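You operate a simulated robot arm through the tools that you are given. There is no shell and no other tool. Be economical: measure what you need, move in short steps, check, and stop when the job is done.

You run a simulated robot arm. Do the job below in one go: nothing can be reset, and whatever is moved stays where it is left.

## Task
Put things in order on the top of the folding table. At the end: the green type brush stands where the red purse stood; the blue small box from the top of the folding table is on the gold brass tray; the red dusting brush stands on top of the beige mounted print (marked "Lake"); the red purse stands where the blue small box stood; whatever was shut is shut again. Leave all else as you found it, and nothing knocked over.

Only the result counts: the job must be done as asked and must still hold three seconds after the hand-in. Knocking over, shifting, dropping, spilling or breaking anything else fails it.

## Robot
A 6-joint arm with a two-finger parallel gripper, fixed in place. Base frame: the origin is at the foot of the arm, x ahead of it, y to its left, z up; the work surface is at about z = 0.74. Units: m, degrees, N and s.
With the tool pointing down near the work surface it reaches from about 0.28 to 0.74 m from the base axis. Its first joint turns from -66.0 to 66.0 degrees. Payload 2.45 kg.
The tool frame sits at the grasp point between the pads (the TCP): z along the fingers, y along the line on which they close. The tips reach 0.024 m beyond it. Largest opening 0.068 m; finger width 0.017, thickness 0.01; the body of the gripper, 0.04 by 0.07 m, starts 0.041 m behind the TCP.
Orientation is that of the tool frame in the base frame, as a unit quaternion [x, y, z, w]. With the fingers straight down and closing along the base's y, the tool's x points along the base's -x, its y along +y and its z along -z.

## Interface
- The arm moves only by the tool step_arm. Its argument "moves" is a list of rows, each a list of 7 numbers: the shift along the tool's x, y, z in units of 25 mm (1.0 is 25 mm), then the turn, a rotation vector about the tool's x, y, z in units of 4 degrees (1.0 is 4 degrees), then the gripper command, from -1 (shut) to 1 (fully open), values between in proportion. In form: [[tx, ty, tz, wx, wy, wz, claw], ...]. A call has 1 to 8 rows; each row shifts and turns the commanded pose from where the row before left it, along the tool's axes as they then stand. A call with a number of a shift or a turn outside -1 to 1 is refused whole. A row lasts 0.2 s, in which the tool goes at most 0.05 m and 8.6 degrees; a call with a longer step from one row to the next is refused whole, and so is a gripper value outside its range. Where a pose cannot be reached the arm comes as near as it can. A force on the tool above 40 N (or 10 N above the force at the start of the call, whichever is more), or a blocked arm, ends the call early, and 0.2 s more pass. The fingers move at their own pace (about 0.108 m/s each) and stop on an object; they squeeze with about 30 N. The grip force told is the motor's: it shows also when the fingers shut on nothing. Time passes only in rows, and 0.2 s behind the last, so rows that do not move let the fingers close. It gives the time, the measured TCP pose, the force on the tool (base axes), the opening and the grip force at its end, in the units of the frame above (readings bear some noise), with the torque about the TCP (base axes, N m) and any sound that the robot's microphone picked up.
- Cameras (640 x 400 px; columns grow to the right, rows downward): "scene" is fixed at [0.1642, 0.4455, 1.4259]; the picture's right is [-0.53, -0.85, 0.00], its down [-0.74, 0.47, -0.48] and it looks along [0.40, -0.25, -0.88] (base axes); focal length 348 px, centre (320, 200). "wrist" rides on the gripper at [0.084, 0.011, -0.075] in the tool frame; the picture's right is [-0.13, 0.99, 0.00], its down [-0.60, -0.08, -0.79] and it looks along [-0.79, -0.10, 0.61] (tool axes); focal length 251 px, centre (320, 200). There is no depth. A picture from a camera that has moved, and an enlarged one, comes with that camera's place and axes in the base frame and with its lens.
- capture(camera): a new picture of that camera. It takes no simulated time.
- inspect(camera, box): a new picture of the part [left, top, right, bottom] of that camera's present view, enlarged. It takes no simulated time.
- sign_off(): hands the job in; it is judged then, once.

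Work in short steps. Places have to be worked out from the pictures, the camera data and where the tool is seen: move nearer, look again, correct. Check each grasp and each placing, and mend what went wrong. You have 120 turns and 76 pictures in all, those below and enlarged ones among them. Open the gripper and draw the arm clear of the work before you hand the job in, unless the task says otherwise; then end with one line.

The tools are called after ">>>" by a JSON object that holds its "method" and its "body". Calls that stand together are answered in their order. step_arm: Moves the arm, as the interface text tells. Its arguments: {"type":"object","properties":{"moves":{"type":"array","items":{"type":"array","items":{"type":"number"}}}},"required":["moves"]} The other tools are called the same way: capture (camera) takes a picture; inspect (camera, box) takes an enlarged picture of a part of a camera's view; sign_off () hands the job in.

At the start:

```text
time: 0.0
tool_pos: [0.4213, 0.1039, 0.9799]
tcp_rot: [-0.001, 1.0, 0.0, 0.001]
wrist_force: [-0.2, -0.3, 0.2]
wrist_torque: [-0.03, 0.02, 0.02]
opening: 0.0681
grip_force: 0.1
```

scene: 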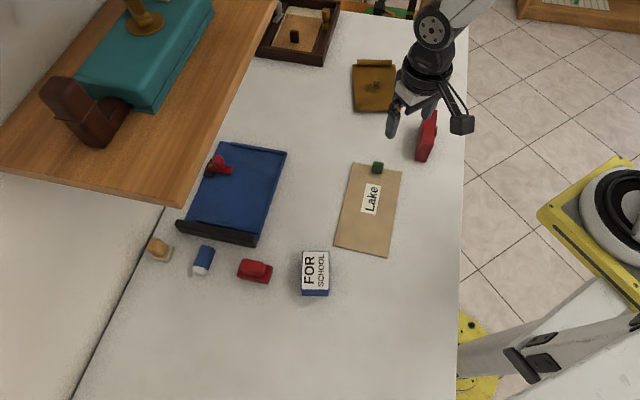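
wrist: 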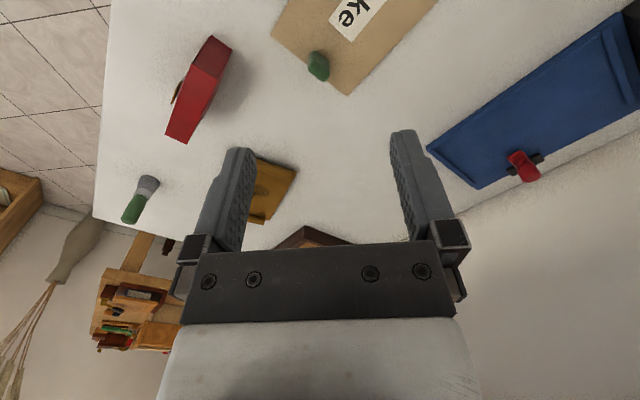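

I'll first look closely at the scene to identify the objects.

>>> {"method": "inspect", "body": {"camera": "scene", "box": [130, 220, 350, 320]}}

>>> {"method": "inspect", "body": {"camera": "scene", "box": [320, 40, 480, 140]}}

>>> {"method": "inspect", "body": {"camera": "scene", "box": [160, 130, 420, 260]}}

>>> {"method": "inspect", "body": {"camera": "scene", "box": [240, 0, 420, 100]}}

>>> {"method": "inspect", "body": {"camera": "wrist", "box": [80, 20, 400, 260]}}

```text
2.91 times, centred on (240, 270) of scene
camera zoom: at [0.1642, 0.4455, 1.4259], right [-0.53, -0.85, 0.0], down [-0.74, 0.47, -0.48], along [0.4, -0.25, -0.88], focal length 1013 px, centre (553, -4)
```

zoom: 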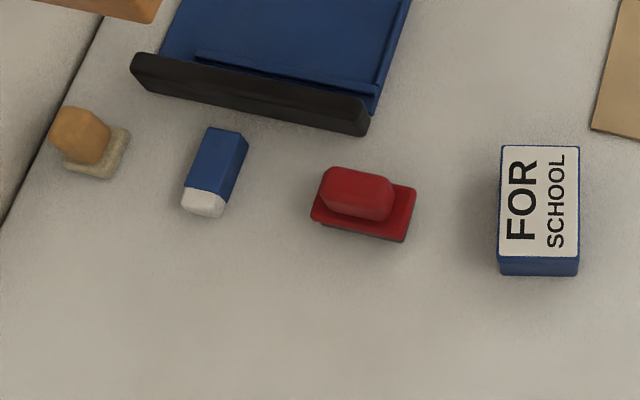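

```text
4.00 times, centred on (400, 90) of scene
camera zoom: at [0.1642, 0.4455, 1.4259], right [-0.53, -0.85, 0.0], down [-0.74, 0.47, -0.48], along [0.4, -0.25, -0.88], focal length 1393 px, centre (0, 640)
```

zoom: 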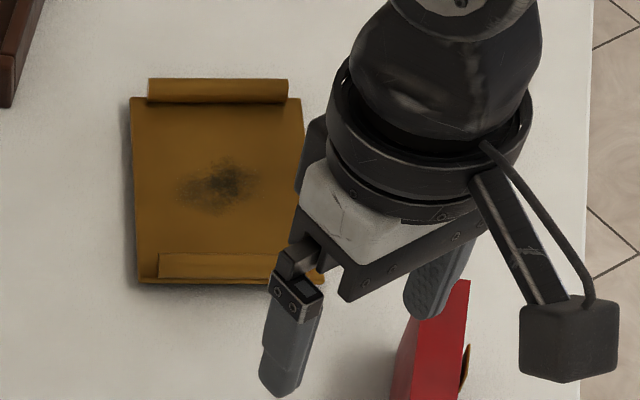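

```text
2.46 times, centred on (290, 195) of scene
camera zoom: at [0.1642, 0.4455, 1.4259], right [-0.53, -0.85, 0.0], down [-0.74, 0.47, -0.48], along [0.4, -0.25, -0.88], focal length 858 px, centre (394, 212)
```

zoom: 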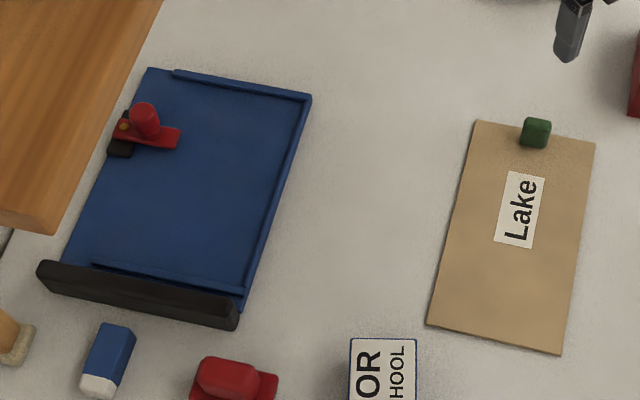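

```text
3.56 times, centred on (330, 50) of scene
camera zoom: at [0.1642, 0.4455, 1.4259], right [-0.53, -0.85, 0.0], down [-0.74, 0.47, -0.48], along [0.4, -0.25, -0.88], focal length 1239 px, centre (284, 733)
```

zoom: 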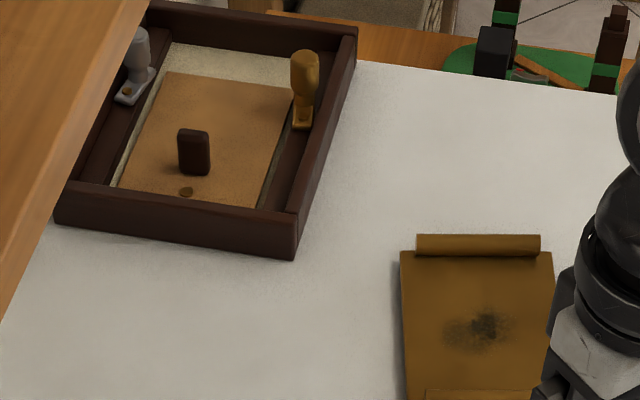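

```text
1.67 times, centred on (240, 140) of wrist
camera zoom: at [0.3383, 0.1165, 1.0556], right [0.13, 0.99, 0.0], down [0.6, -0.08, 0.79], along [0.79, -0.1, -0.61], focal length 419 px, centre (453, 300)
```

zoom: 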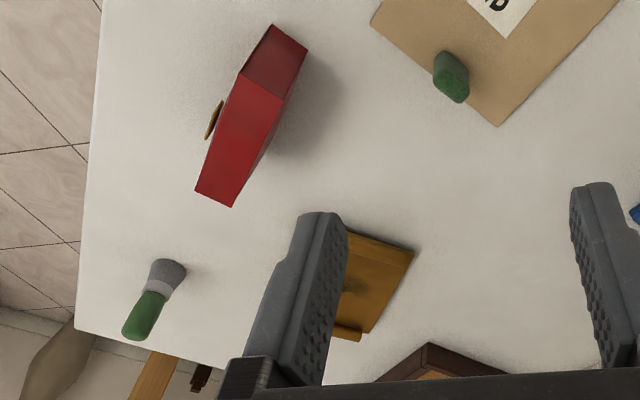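

I judge: "FOR SCHOOL" blue box at ~(0.33,0.35), purse ~(0.455,-0.04), brass tray ~(0.69,-0.06), green brush ~(0.64,-0.245), red brush ~(0.41,0.45), print ~(0.40,0.17). First move toward the blue box to look at it and the red objects with the wrist camera.

>>> {"method": "step_arm", "body": {"moves": [[0.7, 1, 0, 0, 0, 0, 1], [0.7, 1, 0, 0, 0, 0, 1], [0.7, 1, 0, 0, 0, 0, 1], [0.7, 1, 0, 0, 0, 0, 1], [0.7, 1, 0, 0, 0, 0, 1], [0, 1, 0, 0, 0, 0, 1], [0, 1, 0, 0, 0, 0, 1], [0, 1, 0, 0, 0, 0, 1]]}}

>>> {"method": "capture", "body": {"camera": "wrist"}}

>>> {"method": "capture", "body": {"camera": "scene"}}

```text
time: 1.8
tool_pos: [0.3339, 0.3075, 0.984]
tcp_rot: [0.0, 1.0, 0.0, 0.0]
wrist_force: [0.3, -0.6, -0.7]
wrist_torque: [0.01, 0.0, 0.0]
opening: 0.0681
grip_force: 0.1
```

```text
68 pictures are left
camera wrist: at [0.2513, 0.3201, 1.0587], right [0.13, 0.99, 0.0], down [0.6, -0.08, 0.79], along [0.79, -0.1, -0.61], focal length 251 px, centre (320, 200)
```

wrist: 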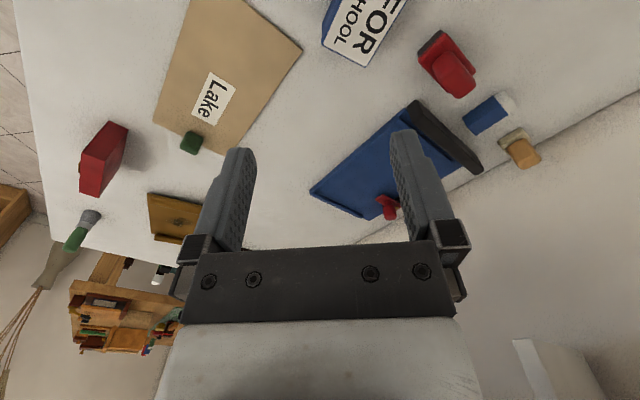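

```text
67 pictures are left
```

scene: 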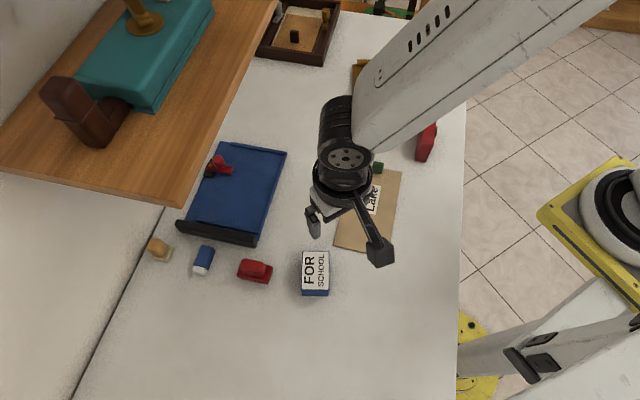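

Inspect the red and blue objects near from this viewpoint.

>>> {"method": "inspect", "body": {"camera": "wrist", "box": [300, 0, 560, 160]}}

>>> {"method": "inspect", "body": {"camera": "wrist", "box": [40, 100, 240, 300]}}

```text
2.46 times, centred on (430, 80) of wrist
camera zoom: at [0.2513, 0.3201, 1.0587], right [0.13, 0.99, 0.0], down [0.6, -0.08, 0.79], along [0.79, -0.1, -0.61], focal length 619 px, centre (49, 495)
```

zoom: 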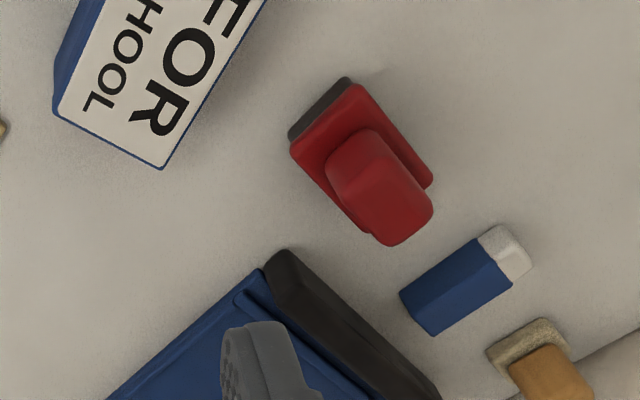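

```text
2.00 times, centred on (140, 200) of wrist
camera zoom: at [0.2513, 0.3201, 1.0587], right [0.13, 0.99, 0.0], down [0.6, -0.08, 0.79], along [0.79, -0.1, -0.61], focal length 503 px, centre (680, 200)
```

zoom: 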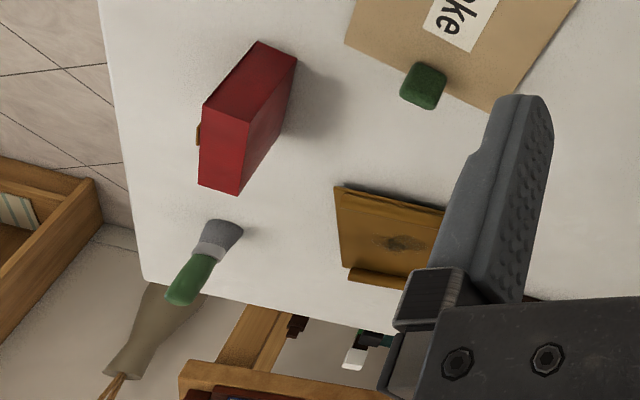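

The red brush at (0.41,0.45) has a handle on a plate with dark bristles. Now position over the blue box and start turning 32° clockwise to close across its short side.

>>> {"method": "step_arm", "body": {"moves": [[0, 0.9, 0, 0, 0, 0, 1], [0, 0.9, 0, 0, 0, 0, 1], [0, 0, 1, 0, 0, 1, 1], [0, 0, 1, 0, 0, 1, 1], [0, 0, 0.5, 0, 0, 1, 1], [0, 0, 0.5, 0, 0, 1, 1], [0, 0, 0, 0, 0, 1, 1], [0, 0, 0, 0, 0, 1, 1]]}}

>>> {"method": "step_arm", "body": {"moves": [[0, 0, 0, 0, 0, 1, 1], [0, 0, 0, 0, 0, 1, 1]]}}

>>> {"method": "capture", "body": {"camera": "wrist"}}

>>> {"method": "capture", "body": {"camera": "scene"}}

```text
time: 3.6
tool_pos: [0.334, 0.3497, 0.9039]
tcp_rot: [0.209, 0.978, 0.0, 0.001]
wrist_force: [0.2, 0.1, -0.2]
wrist_torque: [0.01, -0.02, 0.01]
opening: 0.0682
grip_force: 0.0
```

```text
time: 4.2
tool_pos: [0.3346, 0.3488, 0.9049]
tcp_rot: [0.276, 0.961, 0.0, -0.001]
wrist_force: [-0.5, 0.2, -0.6]
wrist_torque: [-0.02, -0.01, 0.0]
opening: 0.0679
grip_force: 0.1
```

```text
64 pictures are left
camera wrist: at [0.2692, 0.4041, 0.9797], right [0.64, 0.77, 0.0], down [0.47, -0.39, 0.79], along [0.61, -0.5, -0.61], focal length 251 px, centre (320, 200)
```

wrist: 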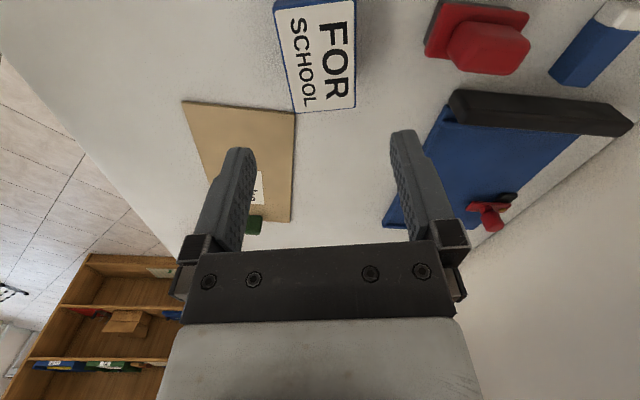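

```text
63 pictures are left
```

scene: 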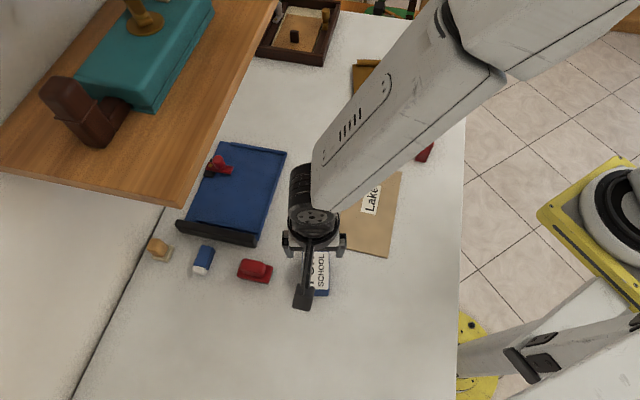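

Triangulating with both cameras: box top at z≈0.80, centre (0.330,0.353), 49 × 72 mm. Correct by 7 mm and descend.

>>> {"method": "step_arm", "body": {"moves": [[0.26, 0.04, 0.6, 0, 0, 0, 1], [0, 0, 0.8, 0, 0, 0, 1], [0, 0, 0.8, 0, 0, 0, 1], [0, 0, 0.6, 0, 0, 0, 1], [0, 0, 0.6, 0, 0, 0, 1]]}}

>>> {"method": "capture", "body": {"camera": "wrist"}}

```text
time: 5.4
tool_pos: [0.3299, 0.3529, 0.8203]
tcp_rot: [0.276, 0.961, 0.0, 0.0]
wrist_force: [0.4, 0.1, -0.3]
wrist_torque: [-0.04, -0.02, -0.01]
opening: 0.068
grip_force: 0.0
```

```text
62 pictures are left
camera wrist: at [0.2643, 0.4074, 0.8953], right [0.64, 0.77, 0.0], down [0.47, -0.39, 0.79], along [0.61, -0.5, -0.61], focal length 251 px, centre (320, 200)
```

wrist: 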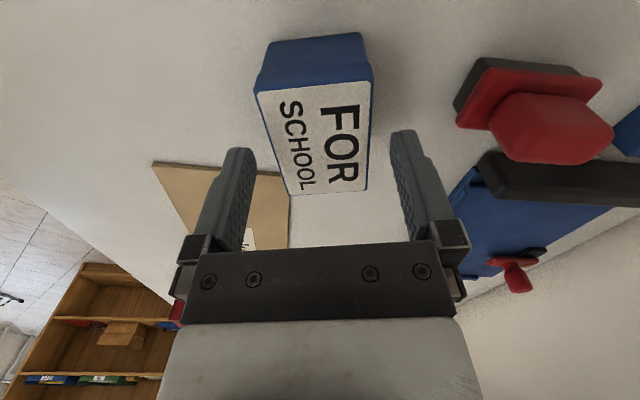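

Box lies between the fingers. Descend 45 mm and close.

>>> {"method": "step_arm", "body": {"moves": [[0, 0, 0.6, 0, 0, 0, 1], [0, 0, 0.6, 0, 0, 0, 1], [0, 0, 0.6, 0, 0, 0, 1], [0, 0, 0, 0, 0, 0, -1], [0, 0, 0, 0, 0, 0, -1], [0, 0, 0, 0, 0, 0, -1]]}}

```text
time: 6.8
tool_pos: [0.3292, 0.3537, 0.7739]
tcp_rot: [0.276, 0.961, 0.001, 0.0]
wrist_force: [-0.6, -0.8, 1.8]
wrist_torque: [-0.08, 0.04, -0.05]
opening: 0.0518
grip_force: 31.0
```

Grasped (52 mm). Lift and check.

>>> {"method": "step_arm", "body": {"moves": [[0, 0, -0.5, 0, 0, 0, -1], [0, 0, -1, 0, 0, 0, -1], [0, 0, -1, 0, 0, 0, -1], [0, 0, -1, 0, 0, 0, -1], [0, 0, -1, 0, 0, 0, -1], [0, 0, -1, 0, 0, 0, -1], [0, 0, -0.5, 0, 0, 0, -1]]}}

>>> {"method": "capture", "body": {"camera": "scene"}}

```text
time: 8.4
tool_pos: [0.3298, 0.3549, 0.9272]
tcp_rot: [0.276, 0.961, -0.001, 0.0]
wrist_force: [-0.3, -0.5, -0.6]
wrist_torque: [-0.02, -0.02, -0.02]
opening: 0.052
grip_force: 29.9
```

```text
61 pictures are left
```

scene: 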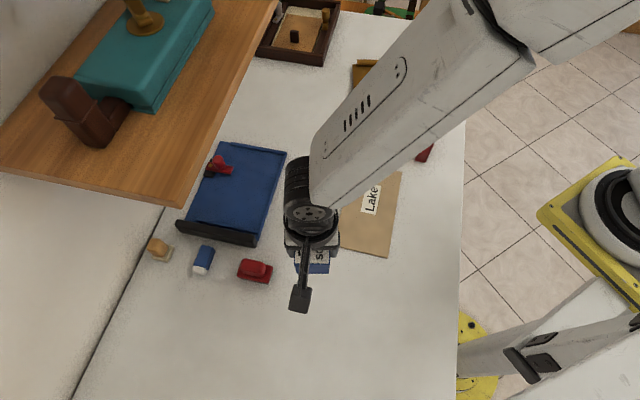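

Move toward the tray in two calls, then look.

>>> {"method": "step_arm", "body": {"moves": [[-1, -0.3, 0, 0, 0, 0, -1], [-1, -0.3, 0, 0, 0, 0, -1], [-1, -0.3, 0, 0, 0, 0, -1], [-1, -0.3, 0, 0, 0, 0, -1], [-1, -0.3, 0, 0, 0, 0, -1], [-1, -0.3, 0, 0, 0, 0, -1], [-1, -0.3, 0, 0, 0, 0, -1], [-1, -0.3, 0, 0, 0, 0, -1]]}}

>>> {"method": "capture", "body": {"camera": "wrist"}}

>>> {"method": "capture", "body": {"camera": "scene"}}

```text
time: 10.2
tool_pos: [0.4669, 0.1962, 0.9269]
tcp_rot: [0.275, 0.961, 0.001, 0.001]
wrist_force: [0.2, 0.4, -0.5]
wrist_torque: [0.0, 0.03, 0.03]
opening: 0.0514
grip_force: 30.4
```

```text
60 pictures are left
camera wrist: at [0.4015, 0.2512, 1.0019], right [0.63, 0.77, 0.0], down [0.47, -0.39, 0.79], along [0.61, -0.5, -0.61], focal length 251 px, centre (320, 200)
```

wrist: 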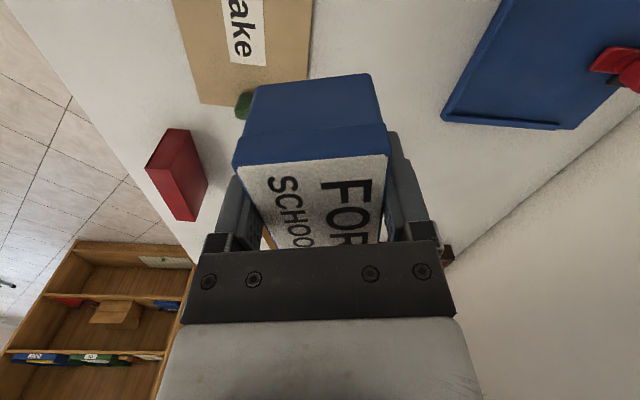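

```text
59 pictures are left
```

scene: 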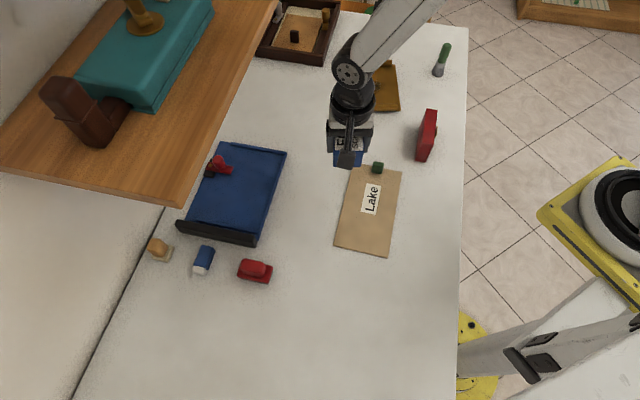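

The purse and green brush are unobscured now; zoom in for measurement.

>>> {"method": "inspect", "body": {"camera": "scene", "box": [380, 30, 480, 170]}}

>>> {"method": "inspect", "body": {"camera": "wrist", "box": [120, 80, 280, 240]}}

```text
2.86 times, centred on (430, 100) of scene
camera zoom: at [0.1642, 0.4455, 1.4259], right [-0.53, -0.85, 0.0], down [-0.74, 0.47, -0.48], along [0.4, -0.25, -0.88], focal length 995 px, centre (6, 486)
```

zoom: 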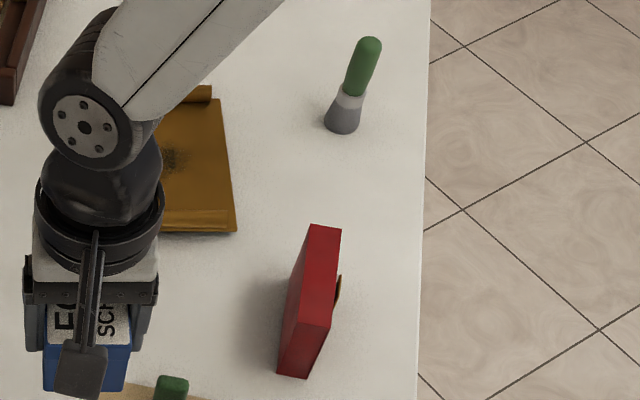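

```text
2.50 times, centred on (200, 160) of wrist
camera zoom: at [0.4015, 0.2512, 1.0019], right [0.63, 0.77, 0.0], down [0.47, -0.39, 0.79], along [0.61, -0.5, -0.61], focal length 629 px, centre (620, 300)
```

zoom: 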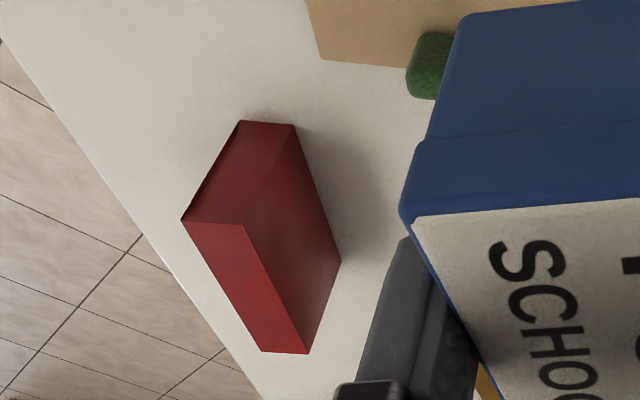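

Purse measured: base centre (0.476,-0.045), 24×106×68 mm, long axis at −45°; green brush at (0.641,-0.243), ~90 mm tall. Continue the box to the tray's centre (~(0.685,-0.058)).

>>> {"method": "step_arm", "body": {"moves": [[-0.97, -0.31, 0, 0, 0, 0, -1], [-0.97, -0.31, 0, 0, 0, 0, -1], [-0.97, -0.31, 0, 0, 0, 0, -1], [-0.97, -0.31, 0, 0, 0, 0, -1], [-0.97, -0.31, 0, 0, 0, 0, -1], [-0.97, -0.31, 0, 0, 0, 0, -1], [-0.97, -0.31, 0, 0, 0, 0, -1], [-0.97, -0.31, 0, 0, 0, 0, -1]]}}

>>> {"method": "step_arm", "body": {"moves": [[-0.97, -0.31, 0, 0, 0, 0, -1], [-0.97, -0.31, 0, 0, 0, 0, -1], [-0.97, -0.31, 0, 0, 0, 0, -1], [-0.97, -0.31, 0, 0, 0, 0, -1], [-0.97, -0.31, 0, 0, 0, 0, -1], [0, 0, 0.8, 0, 0, 0, -1], [0, 0, 0.8, 0, 0, 0, -1]]}}

>>> {"method": "capture", "body": {"camera": "wrist"}}

>>> {"method": "inspect", "body": {"camera": "scene", "box": [320, 20, 480, 120]}}

```text
time: 12.0
tool_pos: [0.5978, 0.0407, 0.9249]
tcp_rot: [0.275, 0.961, -0.001, 0.0]
wrist_force: [0.3, -0.4, -0.8]
wrist_torque: [0.0, 0.01, 0.01]
opening: 0.0516
grip_force: 30.3
```

```text
time: 13.6
tool_pos: [0.6796, -0.0566, 0.886]
tcp_rot: [0.276, 0.961, 0.0, 0.0]
wrist_force: [0.9, 0.2, -1.4]
wrist_torque: [-0.03, -0.01, 0.02]
opening: 0.0516
grip_force: 29.9
```

```text
56 pictures are left
camera wrist: at [0.6144, -0.0005, 0.9612], right [0.63, 0.77, 0.0], down [0.47, -0.39, 0.79], along [0.61, -0.5, -0.61], focal length 251 px, centre (320, 200)
```

wrist: 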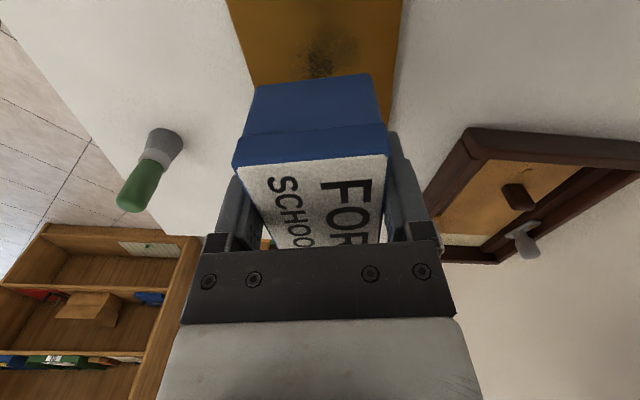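

```text
4.00 times, centred on (400, 70) of scene
camera zoom: at [0.1642, 0.4455, 1.4259], right [-0.53, -0.85, 0.0], down [-0.74, 0.47, -0.48], along [0.4, -0.25, -0.88], focal length 1393 px, centre (0, 720)
```

zoom: 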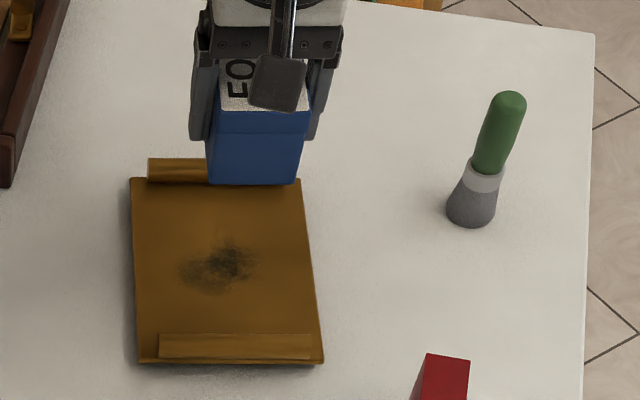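

Tray centre confirmed by projection. Shift 6 mm and descend to just above the tray.

>>> {"method": "step_arm", "body": {"moves": [[-0.25, 0.05, 0.6, 0, 0, 0, -1], [0, 0, 0.8, 0, 0, 0, -1], [0, 0, 0.8, 0, 0, 0, -1], [0, 0, 0.7, 0, 0, 0, -1], [0, 0, 0.5, 0, 0, 0, -1], [0, 0, 0.3, 0, 0, 0, -1]]}}

>>> {"method": "capture", "body": {"camera": "wrist"}}

>>> {"method": "inspect", "body": {"camera": "scene", "box": [320, 20, 480, 120]}}

```text
time: 15.0
tool_pos: [0.6864, -0.0578, 0.792]
tcp_rot: [0.275, 0.961, 0.0, 0.001]
wrist_force: [0.4, 0.2, -0.6]
wrist_torque: [0.03, -0.02, 0.02]
opening: 0.0519
grip_force: 30.3
```

```text
54 pictures are left
camera wrist: at [0.6209, -0.0029, 0.8672], right [0.64, 0.77, 0.0], down [0.47, -0.39, 0.79], along [0.61, -0.5, -0.61], focal length 251 px, centre (320, 200)
```

wrist: 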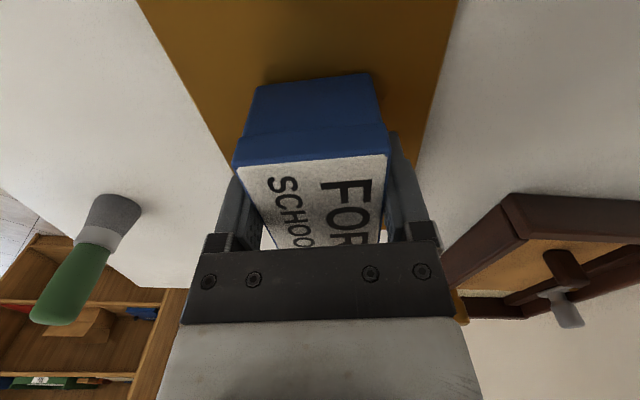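

```text
4.00 times, centred on (400, 70) of scene
camera zoom: at [0.1642, 0.4455, 1.4259], right [-0.53, -0.85, 0.0], down [-0.74, 0.47, -0.48], along [0.4, -0.25, -0.88], focal length 1393 px, centre (0, 720)
```

zoom: 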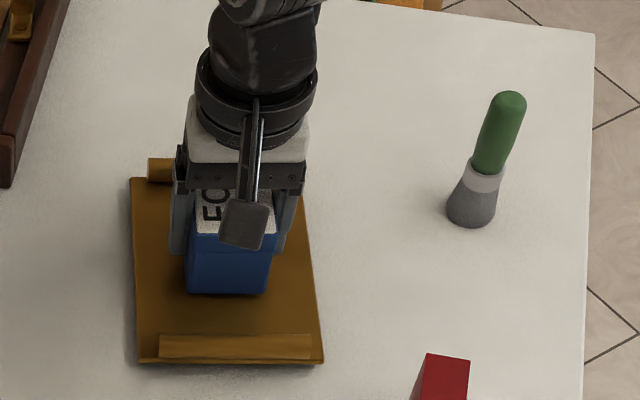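

Well centred. Lower in 2 mm steps while watching the force.

>>> {"method": "step_arm", "body": {"moves": [[0, 0, 0.1, 0, 0, 0, -1], [0, 0, 0.1, 0, 0, 0, -1], [0, 0, 0, 0, 0, 0, -1]]}}

>>> {"method": "step_arm", "body": {"moves": [[0, 0, 0.08, 0, 0, 0, -1], [0, 0, 0, 0, 0, 0, -1]]}}

>>> {"method": "step_arm", "body": {"moves": [[0, 0, 0.08, 0, 0, 0, -1], [0, 0, 0, 0, 0, 0, -1]]}}

```text
time: 15.8
tool_pos: [0.6868, -0.0579, 0.786]
tcp_rot: [0.275, 0.961, 0.001, 0.002]
wrist_force: [-1.5, 0.9, 3.7]
wrist_torque: [-0.02, 0.11, -0.04]
opening: 0.0518
grip_force: 29.8
```

```text
time: 16.4
tool_pos: [0.6861, -0.058, 0.7869]
tcp_rot: [0.275, 0.961, 0.0, 0.002]
wrist_force: [-6.3, 1.8, 19.9]
wrist_torque: [0.05, 0.54, -0.04]
opening: 0.0517
grip_force: 30.2
```

```text
time: 17.0
tool_pos: [0.6874, -0.0585, 0.786]
tcp_rot: [0.276, 0.961, 0.001, 0.003]
wrist_force: [-7.1, 3.2, 32.3]
wrist_torque: [-0.04, 0.32, -0.11]
opening: 0.0516
grip_force: 30.1
```

Contact at 0.786. Relieve the pressure and open.

>>> {"method": "step_arm", "body": {"moves": [[0, 0, -0.08, 0, 0, 0, -1], [0, 0, -0.06, 0, 0, 0, -1], [0, 0, 0, 0, 0, 0, -1]]}}

>>> {"method": "step_arm", "body": {"moves": [[0, 0, 0, 0, 0, 0, 1], [0, 0, 0, 0, 0, 0, 1], [0, 0, -0.4, 0, 0, 0, 1], [0, 0, -0.8, 0, 0, 0, 1], [0, 0, -1, 0, 0, 0, 1], [0, 0, -1, 0, 0, 0, 1], [0, 0, -1, 0, 0, 0, 1], [0, 0, -1, 0, 0, 0, 1]]}}

>>> {"method": "inspect", "body": {"camera": "scene", "box": [320, 20, 480, 120]}}

```text
time: 17.8
tool_pos: [0.686, -0.0598, 0.7868]
tcp_rot: [0.275, 0.961, -0.001, 0.0]
wrist_force: [3.2, -1.4, 4.5]
wrist_torque: [-0.03, -0.33, -0.01]
opening: 0.0516
grip_force: 29.6
```

```text
time: 19.6
tool_pos: [0.6866, -0.0579, 0.9165]
tcp_rot: [0.275, 0.961, 0.0, 0.001]
wrist_force: [0.1, 0.2, 0.0]
wrist_torque: [-0.02, -0.01, -0.04]
opening: 0.0676
grip_force: 0.0
```

```text
4.00 times, centred on (400, 70) of scene
camera zoom: at [0.1642, 0.4455, 1.4259], right [-0.53, -0.85, 0.0], down [-0.74, 0.47, -0.48], along [0.4, -0.25, -0.88], focal length 1393 px, centre (0, 720)
```

zoom: 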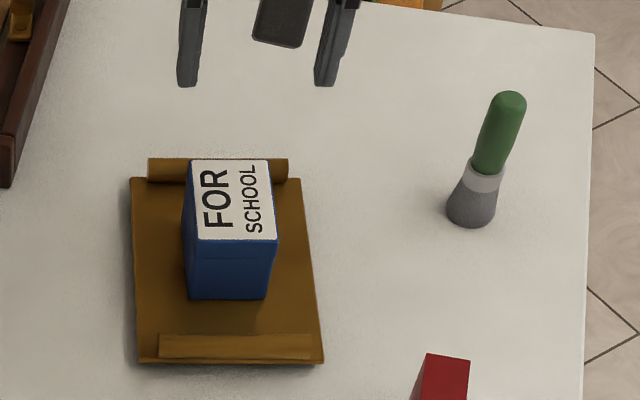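

Box is on the tray. Now go above the purse.

>>> {"method": "step_arm", "body": {"moves": [[0.93, -0.5, 0, 0, 0, 0, 1], [0.93, -0.5, 0, 0, 0, 0, 1], [0.93, -0.5, 0, 0, 0, 0, 1], [0.93, -0.5, 0, 0, 0, 0, 1], [0.93, -0.5, 0, 0, 0, 0, 1], [0.93, -0.5, 0, 0, 0, 0, 1], [0.93, -0.5, 0, 0, 0, 0, 1], [0.93, -0.5, 0, 0, 0, 0, 1]]}}

>>> {"method": "step_arm", "body": {"moves": [[0, 0, 0, 0, 0, 1, 1], [0, 0, 0, 0, 0, 1, 1], [0, 0, 0, 0, 0, 1, 1], [0, 0, 0, 0, 0, 0.1, 1]]}}

>>> {"method": "capture", "body": {"camera": "wrist"}}

>>> {"method": "inspect", "body": {"camera": "scene", "box": [380, 90, 480, 180]}}

```text
time: 21.4
tool_pos: [0.4762, -0.0438, 0.9215]
tcp_rot: [0.275, 0.961, 0.001, 0.001]
wrist_force: [0.2, 0.1, -0.3]
wrist_torque: [0.01, 0.04, 0.01]
opening: 0.068
grip_force: 0.0
```

```text
time: 22.4
tool_pos: [0.4768, -0.0444, 0.9183]
tcp_rot: [0.378, 0.926, 0.001, 0.0]
wrist_force: [-0.2, 0.1, -0.8]
wrist_torque: [0.02, 0.01, -0.02]
opening: 0.0682
grip_force: 0.0
```

```text
51 pictures are left
camera wrist: at [0.4249, 0.0233, 0.9937], right [0.79, 0.62, 0.0], down [0.38, -0.48, 0.79], along [0.49, -0.62, -0.61], focal length 251 px, centre (320, 200)
```

wrist: 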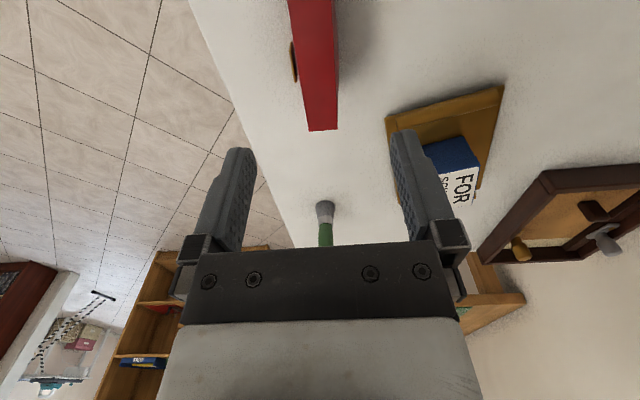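

```text
4.44 times, centred on (430, 135) of scene
camera zoom: at [0.1642, 0.4455, 1.4259], right [-0.53, -0.85, 0.0], down [-0.74, 0.47, -0.48], along [0.4, -0.25, -0.88], focal length 1548 px, centre (-169, 489)
```

zoom: 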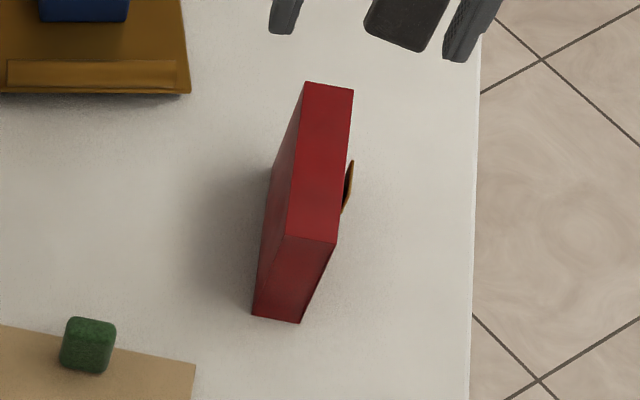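

Purse centre refined to (0.4745,-0.0455), top z≈0.808; clasp occupies the middle ±14 mm of the right face, so I'll grip 27 mm toward the near end. Move there and descend partly.

>>> {"method": "step_arm", "body": {"moves": [[0.55, -0.04, 0, 0, 0, 0.35, 1], [0.56, -0.03, 0, 0, 0, 0, 1], [0, 0, 0.9, 0, 0, 0, 1], [0, 0, 0.9, 0, 0, 0, 1], [0, 0, 0.8, 0, 0, 0, 1], [0, 0, 0.6, 0, 0, 0, 1]]}}

>>> {"method": "capture", "body": {"camera": "wrist"}}

>>> {"method": "inspect", "body": {"camera": "scene", "box": [380, 90, 480, 180]}}

```text
time: 23.8
tool_pos: [0.4555, -0.0263, 0.8395]
tcp_rot: [0.389, 0.921, 0.001, 0.0]
wrist_force: [-0.3, -0.4, 0.2]
wrist_torque: [0.01, -0.02, 0.02]
opening: 0.0681
grip_force: 0.1
```

```text
49 pictures are left
camera wrist: at [0.4042, 0.0435, 0.9149], right [0.8, 0.6, 0.0], down [0.36, -0.49, 0.79], along [0.48, -0.64, -0.61], focal length 251 px, centre (320, 200)
```

wrist: 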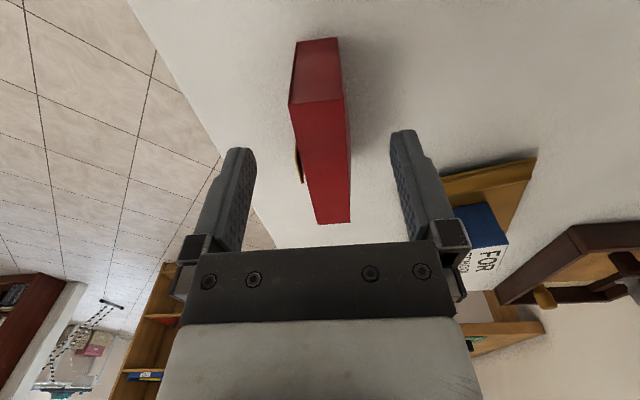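

```text
4.44 times, centred on (430, 135) of scene
camera zoom: at [0.1642, 0.4455, 1.4259], right [-0.53, -0.85, 0.0], down [-0.74, 0.47, -0.48], along [0.4, -0.25, -0.88], focal length 1548 px, centre (-169, 489)
```

zoom: 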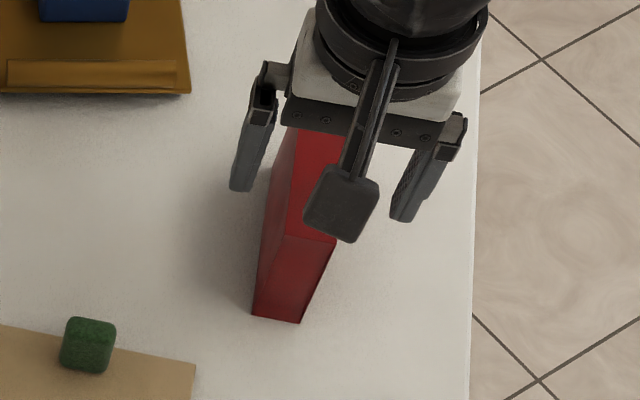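

Aligned; shift another 6 mm away from the clasp, descend and close gently.

>>> {"method": "step_arm", "body": {"moves": [[0.25, 0, 0.3, 0, 0, 0, 1], [0, 0, 0.8, 0, 0, 0, 1], [0, 0, 0.8, 0, 0, 0, 1], [0, 0, 0.64, 0, 0, 0, 1], [0, 0, 0, 0, 0, 0, 1]]}}

>>> {"method": "step_arm", "body": {"moves": [[0, 0, 0, 0, 0, 0, -1], [0, 0, 0, 0, 0, 0, -1], [0, 0, 0, 0, 0, 0, -1]]}}

>>> {"method": "capture", "body": {"camera": "wrist"}}

```text
time: 25.0
tool_pos: [0.45, -0.0222, 0.7755]
tcp_rot: [0.389, 0.921, 0.0, 0.001]
wrist_force: [0.5, -0.9, 0.6]
wrist_torque: [0.0, 0.01, 0.02]
opening: 0.0681
grip_force: 0.0
```

```text
time: 25.8
tool_pos: [0.4493, -0.0223, 0.7751]
tcp_rot: [0.389, 0.921, 0.001, 0.0]
wrist_force: [0.2, -0.7, -0.6]
wrist_torque: [-0.06, -0.02, 0.0]
opening: 0.0335
grip_force: 30.1
```

```text
47 pictures are left
camera wrist: at [0.3995, 0.0472, 0.851], right [0.8, 0.6, 0.0], down [0.36, -0.49, 0.79], along [0.48, -0.64, -0.61], focal length 251 px, centre (320, 200)
```

wrist: 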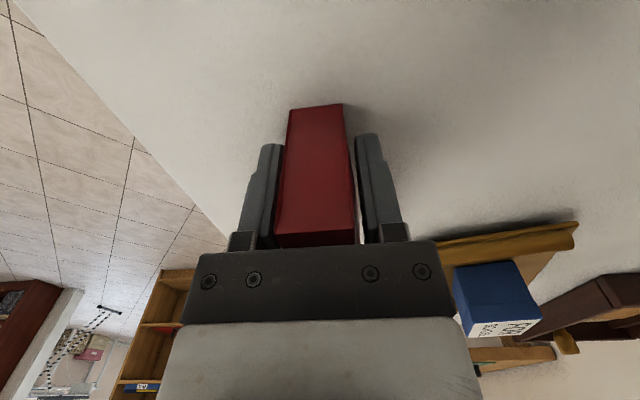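

Opening 33.5 mm is more than expected; look closer.

>>> {"method": "inspect", "body": {"camera": "scene", "box": [390, 90, 460, 170]}}

>>> {"method": "inspect", "body": {"camera": "wrist", "box": [220, 80, 420, 260]}}

```text
5.00 times, centred on (425, 130) of scene
camera zoom: at [0.1642, 0.4455, 1.4259], right [-0.53, -0.85, 0.0], down [-0.74, 0.47, -0.48], along [0.4, -0.25, -0.88], focal length 1742 px, centre (-205, 550)
```

zoom: 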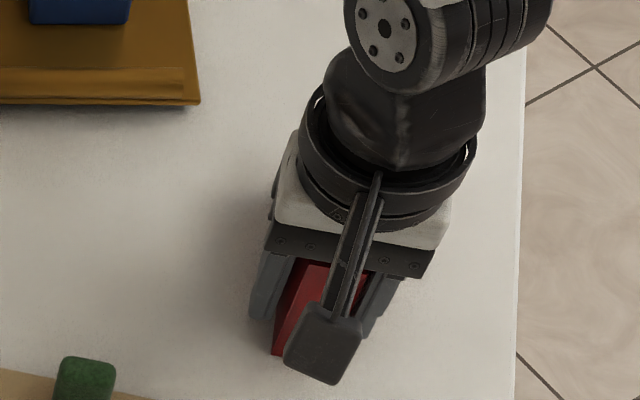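

```text
2.22 times, centred on (320, 170) of wrist
camera zoom: at [0.3995, 0.0472, 0.851], right [0.8, 0.6, 0.0], down [0.36, -0.49, 0.79], along [0.48, -0.64, -0.61], focal length 559 px, centre (320, 267)
```

zoom: 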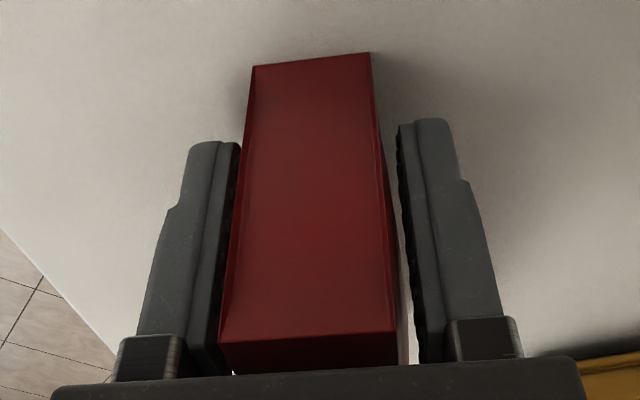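

Grip force is balanced with no side load, so it seems held (contact likely on the bulging body/clasp side). Lift slowly 25 mm and check.

>>> {"method": "step_arm", "body": {"moves": [[0, 0, -0.2, 0, 0, 0, -1], [0, 0, -0.3, 0, 0, 0, -1], [0, 0, -0.5, 0, 0, 0, -1], [0, 0, 0, 0, 0, 0, -1]]}}

>>> {"method": "capture", "body": {"camera": "wrist"}}

>>> {"method": "inspect", "body": {"camera": "scene", "box": [390, 90, 460, 170]}}

```text
time: 26.8
tool_pos: [0.4499, -0.021, 0.8001]
tcp_rot: [0.389, 0.921, 0.0, 0.0]
wrist_force: [-0.8, -0.4, -0.5]
wrist_torque: [0.04, 0.01, -0.01]
opening: 0.0338
grip_force: 29.7
```

```text
44 pictures are left
camera wrist: at [0.3989, 0.0479, 0.875], right [0.8, 0.6, 0.0], down [0.36, -0.49, 0.79], along [0.48, -0.64, -0.61], focal length 251 px, centre (320, 200)
```

wrist: 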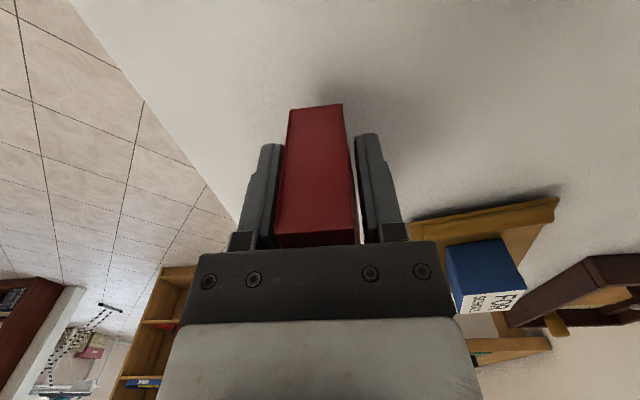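

```text
5.00 times, centred on (425, 130) of scene
camera zoom: at [0.1642, 0.4455, 1.4259], right [-0.53, -0.85, 0.0], down [-0.74, 0.47, -0.48], along [0.4, -0.25, -0.88], focal length 1742 px, centre (-205, 550)
```

zoom: 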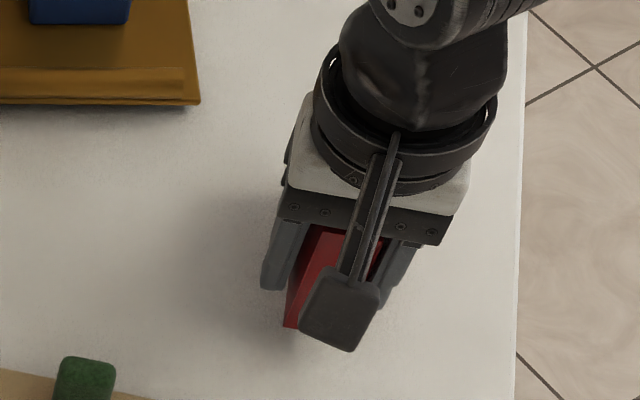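

Held firmly, pose unchanged. Lift and carry toward the box's former place.

>>> {"method": "step_arm", "body": {"moves": [[0, 0, -0.8, 0, 0, 0, -1], [0, 0, -1, 0, 0, 0, -1], [0, 0, -1, 0, 0, 0, -1], [0, 0, -0.8, 0, 0, 0, -1], [0.5, 0.22, -0.4, 0, 0, 0, -1], [0.96, 0.44, 0, 0, 0, 0, -1], [0.96, 0.44, 0, 0, 0, 0, -1], [0.96, 0.44, 0, 0, 0, 0, -1]]}}

>>> {"method": "step_arm", "body": {"moves": [[0.96, 0.44, 0, 0, 0, 0, -1], [0.96, 0.44, 0, 0, 0, 0, -1], [0.96, 0.44, 0, 0, 0, 0, -1], [0.96, 0.44, 0, 0, 0, 0, -1], [0.96, 0.44, 0, 0, 0, 0, -1], [0.96, 0.44, 0, 0, 0, 0, -1], [0.96, 0.44, 0, 0, 0, 0, -1], [0.96, 0.44, 0, 0, 0, 0, -1]]}}

>>> {"method": "step_arm", "body": {"moves": [[0.96, 0.44, 0, 0, 0, 0, -1], [0.96, 0.44, 0, 0, 0, 0, -1], [0.96, 0.44, 0, 0, 0, 0, -1], [0.96, 0.44, 0, 0, 0, 0, -1], [0, 0, 0, 0, 0, 0, -1]]}}

>>> {"method": "inspect", "body": {"camera": "scene", "box": [230, 180, 390, 320]}}

>>> {"method": "capture", "body": {"camera": "wrist"}}

```text
time: 28.6
tool_pos: [0.4194, 0.0657, 0.8982]
tcp_rot: [0.39, 0.921, 0.001, 0.001]
wrist_force: [-0.9, 0.2, -1.0]
wrist_torque: [0.02, 0.03, 0.02]
opening: 0.0335
grip_force: 30.1
```

```text
time: 30.4
tool_pos: [0.351, 0.2649, 0.8998]
tcp_rot: [0.389, 0.921, 0.0, 0.0]
wrist_force: [0.1, 0.5, -1.4]
wrist_torque: [0.03, 0.06, 0.02]
opening: 0.0339
grip_force: 30.5
```

```text
time: 31.6
tool_pos: [0.3157, 0.3649, 0.8988]
tcp_rot: [0.389, 0.921, -0.001, 0.0]
wrist_force: [-0.6, -0.7, -1.7]
wrist_torque: [0.06, 0.01, 0.0]
opening: 0.0336
grip_force: 30.6
```

```text
2.86 times, centred on (310, 250) of scene
camera zoom: at [0.1642, 0.4456, 1.4259], right [-0.53, -0.85, 0.0], down [-0.74, 0.47, -0.48], along [0.4, -0.25, -0.88], focal length 995 px, centre (349, 57)
```

zoom: 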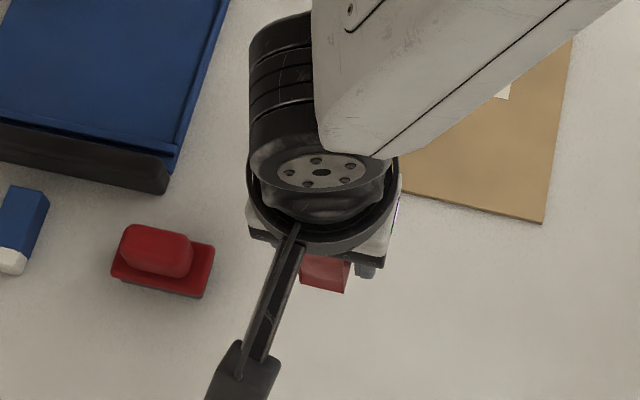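

```text
41 pictures are left
camera wrist: at [0.2644, 0.4342, 0.9747], right [0.8, 0.6, 0.0], down [0.36, -0.49, 0.79], along [0.48, -0.64, -0.61], focal length 251 px, centre (320, 200)
```

wrist: 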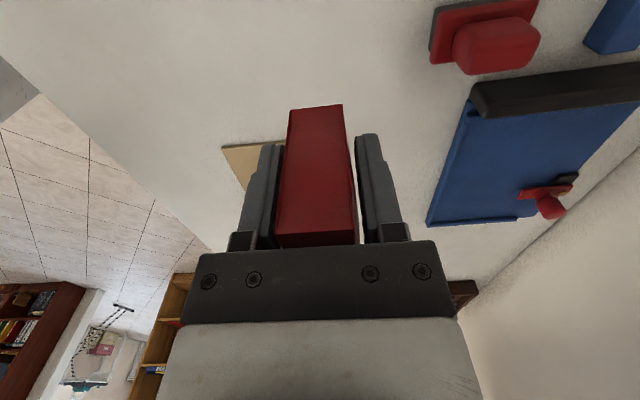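

Shift the last 16 mm and lower to just above the table.

>>> {"method": "step_arm", "body": {"moves": [[0.62, 0.1, 0.4, 0, 0, 0, -1], [0, 0, 1, 0, 0, 0, -1], [0, 0, 1, 0, 0, 0, -1], [0, 0, 1, 0, 0, 0, -1], [0, 0, 0.8, 0, 0, 0, -1], [0, 0, 0.5, 0, 0, 0, -1], [0, 0, 0, 0, 0, 0, -1]]}}

>>> {"method": "step_arm", "body": {"moves": [[0, 0, 0.1, 0, 0, 0, -1], [0, 0, 0, 0, 0, 0, -1]]}}

```text
time: 33.2
tool_pos: [0.3042, 0.3765, 0.7823]
tcp_rot: [0.39, 0.921, 0.001, 0.0]
wrist_force: [0.8, -0.3, -1.0]
wrist_torque: [0.02, 0.02, 0.0]
opening: 0.0336
grip_force: 30.4
```

```text
time: 33.8
tool_pos: [0.3034, 0.3775, 0.7808]
tcp_rot: [0.389, 0.921, 0.001, 0.0]
wrist_force: [0.2, 0.0, -1.1]
wrist_torque: [0.01, 0.03, 0.0]
opening: 0.0337
grip_force: 30.0
```

>>> {"method": "step_arm", "body": {"moves": [[-0.06, 0.06, 0.08, 0, 0, 0, -1], [0, 0, 0.06, 0, 0, 0, -1], [0, 0, 0, 0, 0, 0, -1]]}}

>>> {"method": "step_arm", "body": {"moves": [[0, 0, 0.06, 0, 0, 0, -1], [0, 0, 0, 0, 0, 0, -1]]}}

```text
time: 34.6
tool_pos: [0.3065, 0.3771, 0.7768]
tcp_rot: [0.389, 0.921, 0.0, 0.0]
wrist_force: [0.0, 0.1, -1.1]
wrist_torque: [0.05, 0.03, 0.0]
opening: 0.0339
grip_force: 29.8
```

```text
time: 35.4
tool_pos: [0.3064, 0.3778, 0.7755]
tcp_rot: [0.389, 0.921, 0.0, 0.0]
wrist_force: [-2.6, -2.9, 8.4]
wrist_torque: [0.1, 0.19, 0.05]
opening: 0.0336
grip_force: 30.0
stopped in row 2: the force on the tool passed its limit at 41 N (the readings are from after the stop); the commanded pose is now the measured one
```

Contact made. Open, check before retreating.

>>> {"method": "step_arm", "body": {"moves": [[0, 0, 0, 0, 0, 0, 0.3], [0, 0, 0, 0, 0, 0, 1], [0, 0, 0, 0, 0, 0, 1]]}}

>>> {"method": "step_arm", "body": {"moves": [[0, 0, -0.4, 0, 0, 0, 1], [0, 0, -0.8, 0, 0, 0, 1], [0, 0, -1, 0, 0, 0, 1], [0, 0, -1, 0, 0, 0, 1], [0, 0, -1, 0, 0, 0, 1], [0, 0, -1, 0, 0, 0, 1], [0, -1, 0, 0, 0, 0, 1], [0, -1, 0, 0, 0, 0, 1]]}}

>>> {"method": "capture", "body": {"camera": "scene"}}

>>> {"method": "capture", "body": {"camera": "wrist"}}

```text
time: 36.2
tool_pos: [0.3072, 0.3772, 0.775]
tcp_rot: [0.389, 0.921, 0.001, 0.0]
wrist_force: [-0.2, 0.3, -0.3]
wrist_torque: [0.0, -0.01, -0.04]
opening: 0.0679
grip_force: 0.0
```

```text
time: 38.0
tool_pos: [0.2782, 0.3377, 0.9036]
tcp_rot: [0.389, 0.921, 0.001, 0.0]
wrist_force: [0.1, -0.1, 0.0]
wrist_torque: [0.05, 0.0, 0.03]
opening: 0.0683
grip_force: 0.1
out of reach, approached as far as the arm can: row 8
```

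```text
40 pictures are left
```

scene: 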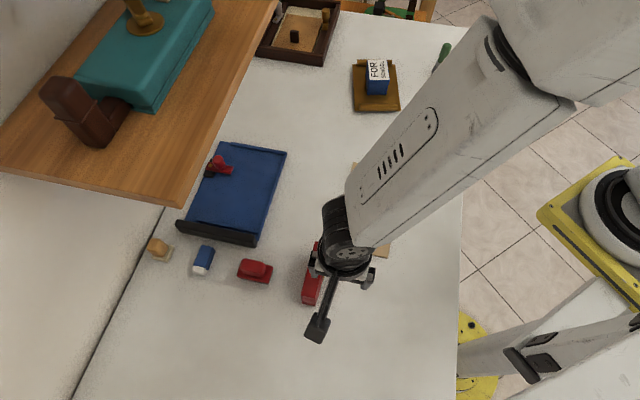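

```text
39 pictures are left
camera wrist: at [0.2273, 0.407, 0.9798], right [0.8, 0.6, 0.0], down [0.37, -0.49, 0.79], along [0.47, -0.63, -0.61], focal length 251 px, centre (320, 200)
```

wrist: 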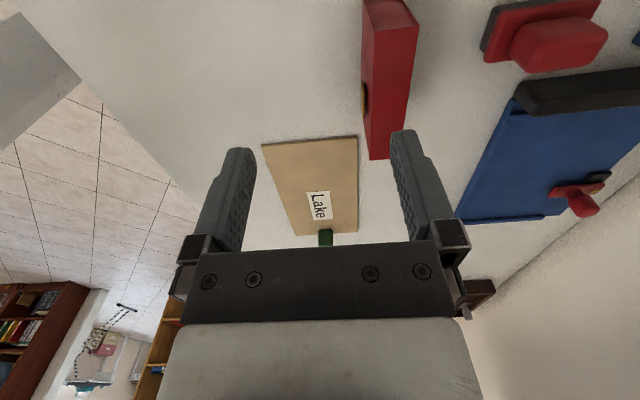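

Purse stands at the box's former place. Next the red brush: move out toward it and turn the tool −92° so it closes across the brush's short side.

>>> {"method": "step_arm", "body": {"moves": [[-0.13, 1, 0, 0, 0, 0, 1], [-0.13, 1, 0, 0, 0, -0.5, 1], [-0.13, 1, 0, 0, 0, -1, 1], [-0.13, 1, 0, 0, 0, -1, 1], [0, 0, 0, 0, 0, -1, 1], [0, 0, 0, 0, 0, -1, 1], [0, 0, 0, 0, 0, -1, 1], [0, 0, 0, 0, 0, -1, 1]]}}

>>> {"method": "step_arm", "body": {"moves": [[0, 0, 0, 0, 0, -1, 1], [0, 0, 0, 0, 0, -1, 1], [0, 0, 0, 0, 0, -1, 1], [0, 0, 0, 0, 0, -1, 1], [0, 0, 0, 0, 0, -1, 1], [0, 0, 0, 0, 0, -1, 1], [0, 0, 0, 0, 0, -1, 1], [0, 0, 0, 0, 0, -1, 1]]}}

>>> {"method": "step_arm", "body": {"moves": [[0, 0, 0, 0, 0, -1, 1], [0, 0, 0, 0, 0, -1, 1], [0, 0, 0, 0, 0, -1, 1], [0, 0, 0, 0, 0, -1, 1], [0, 0, 0, 0, 0, -1, 1], [0, 0, 0, 0, 0, -1, 1], [0, 0, 0, 0, 0, -1, 1], [0, 0, 0, 0, 0, -1, 1]]}}

>>> {"method": "capture", "body": {"camera": "wrist"}}

>>> {"method": "capture", "body": {"camera": "scene"}}

```text
time: 39.8
tool_pos: [0.3549, 0.4048, 0.9051]
tcp_rot: [0.17, 0.985, -0.001, 0.0]
wrist_force: [0.3, 0.7, 0.2]
wrist_torque: [0.0, 0.04, 0.04]
opening: 0.0682
grip_force: 0.0
```

```text
time: 41.6
tool_pos: [0.3538, 0.4036, 0.9053]
tcp_rot: [-0.107, 0.994, 0.0, 0.0]
wrist_force: [0.0, 0.0, -0.4]
wrist_torque: [-0.02, -0.01, -0.02]
opening: 0.0677
grip_force: 0.1
```

```text
time: 43.4
tool_pos: [0.3559, 0.4019, 0.9049]
tcp_rot: [-0.376, 0.927, 0.001, 0.001]
wrist_force: [0.9, -0.5, 0.7]
wrist_torque: [0.01, -0.01, -0.05]
opening: 0.0677
grip_force: 0.0
```

```text
38 pictures are left
camera wrist: at [0.2882, 0.353, 0.98], right [-0.6, 0.8, 0.0], down [0.49, 0.37, 0.79], along [0.64, 0.48, -0.61], focal length 251 px, centre (320, 200)
```

wrist: 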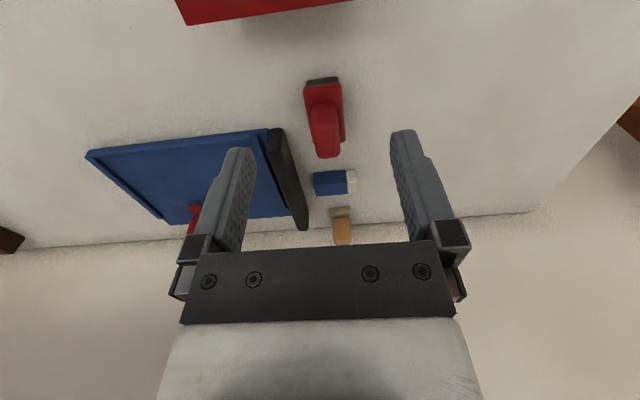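

```text
37 pictures are left
```

scene: 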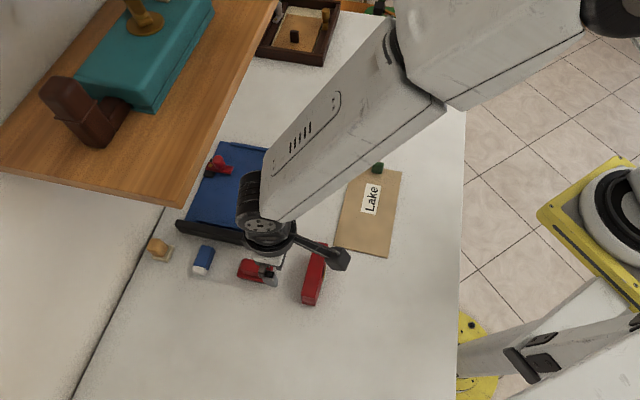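

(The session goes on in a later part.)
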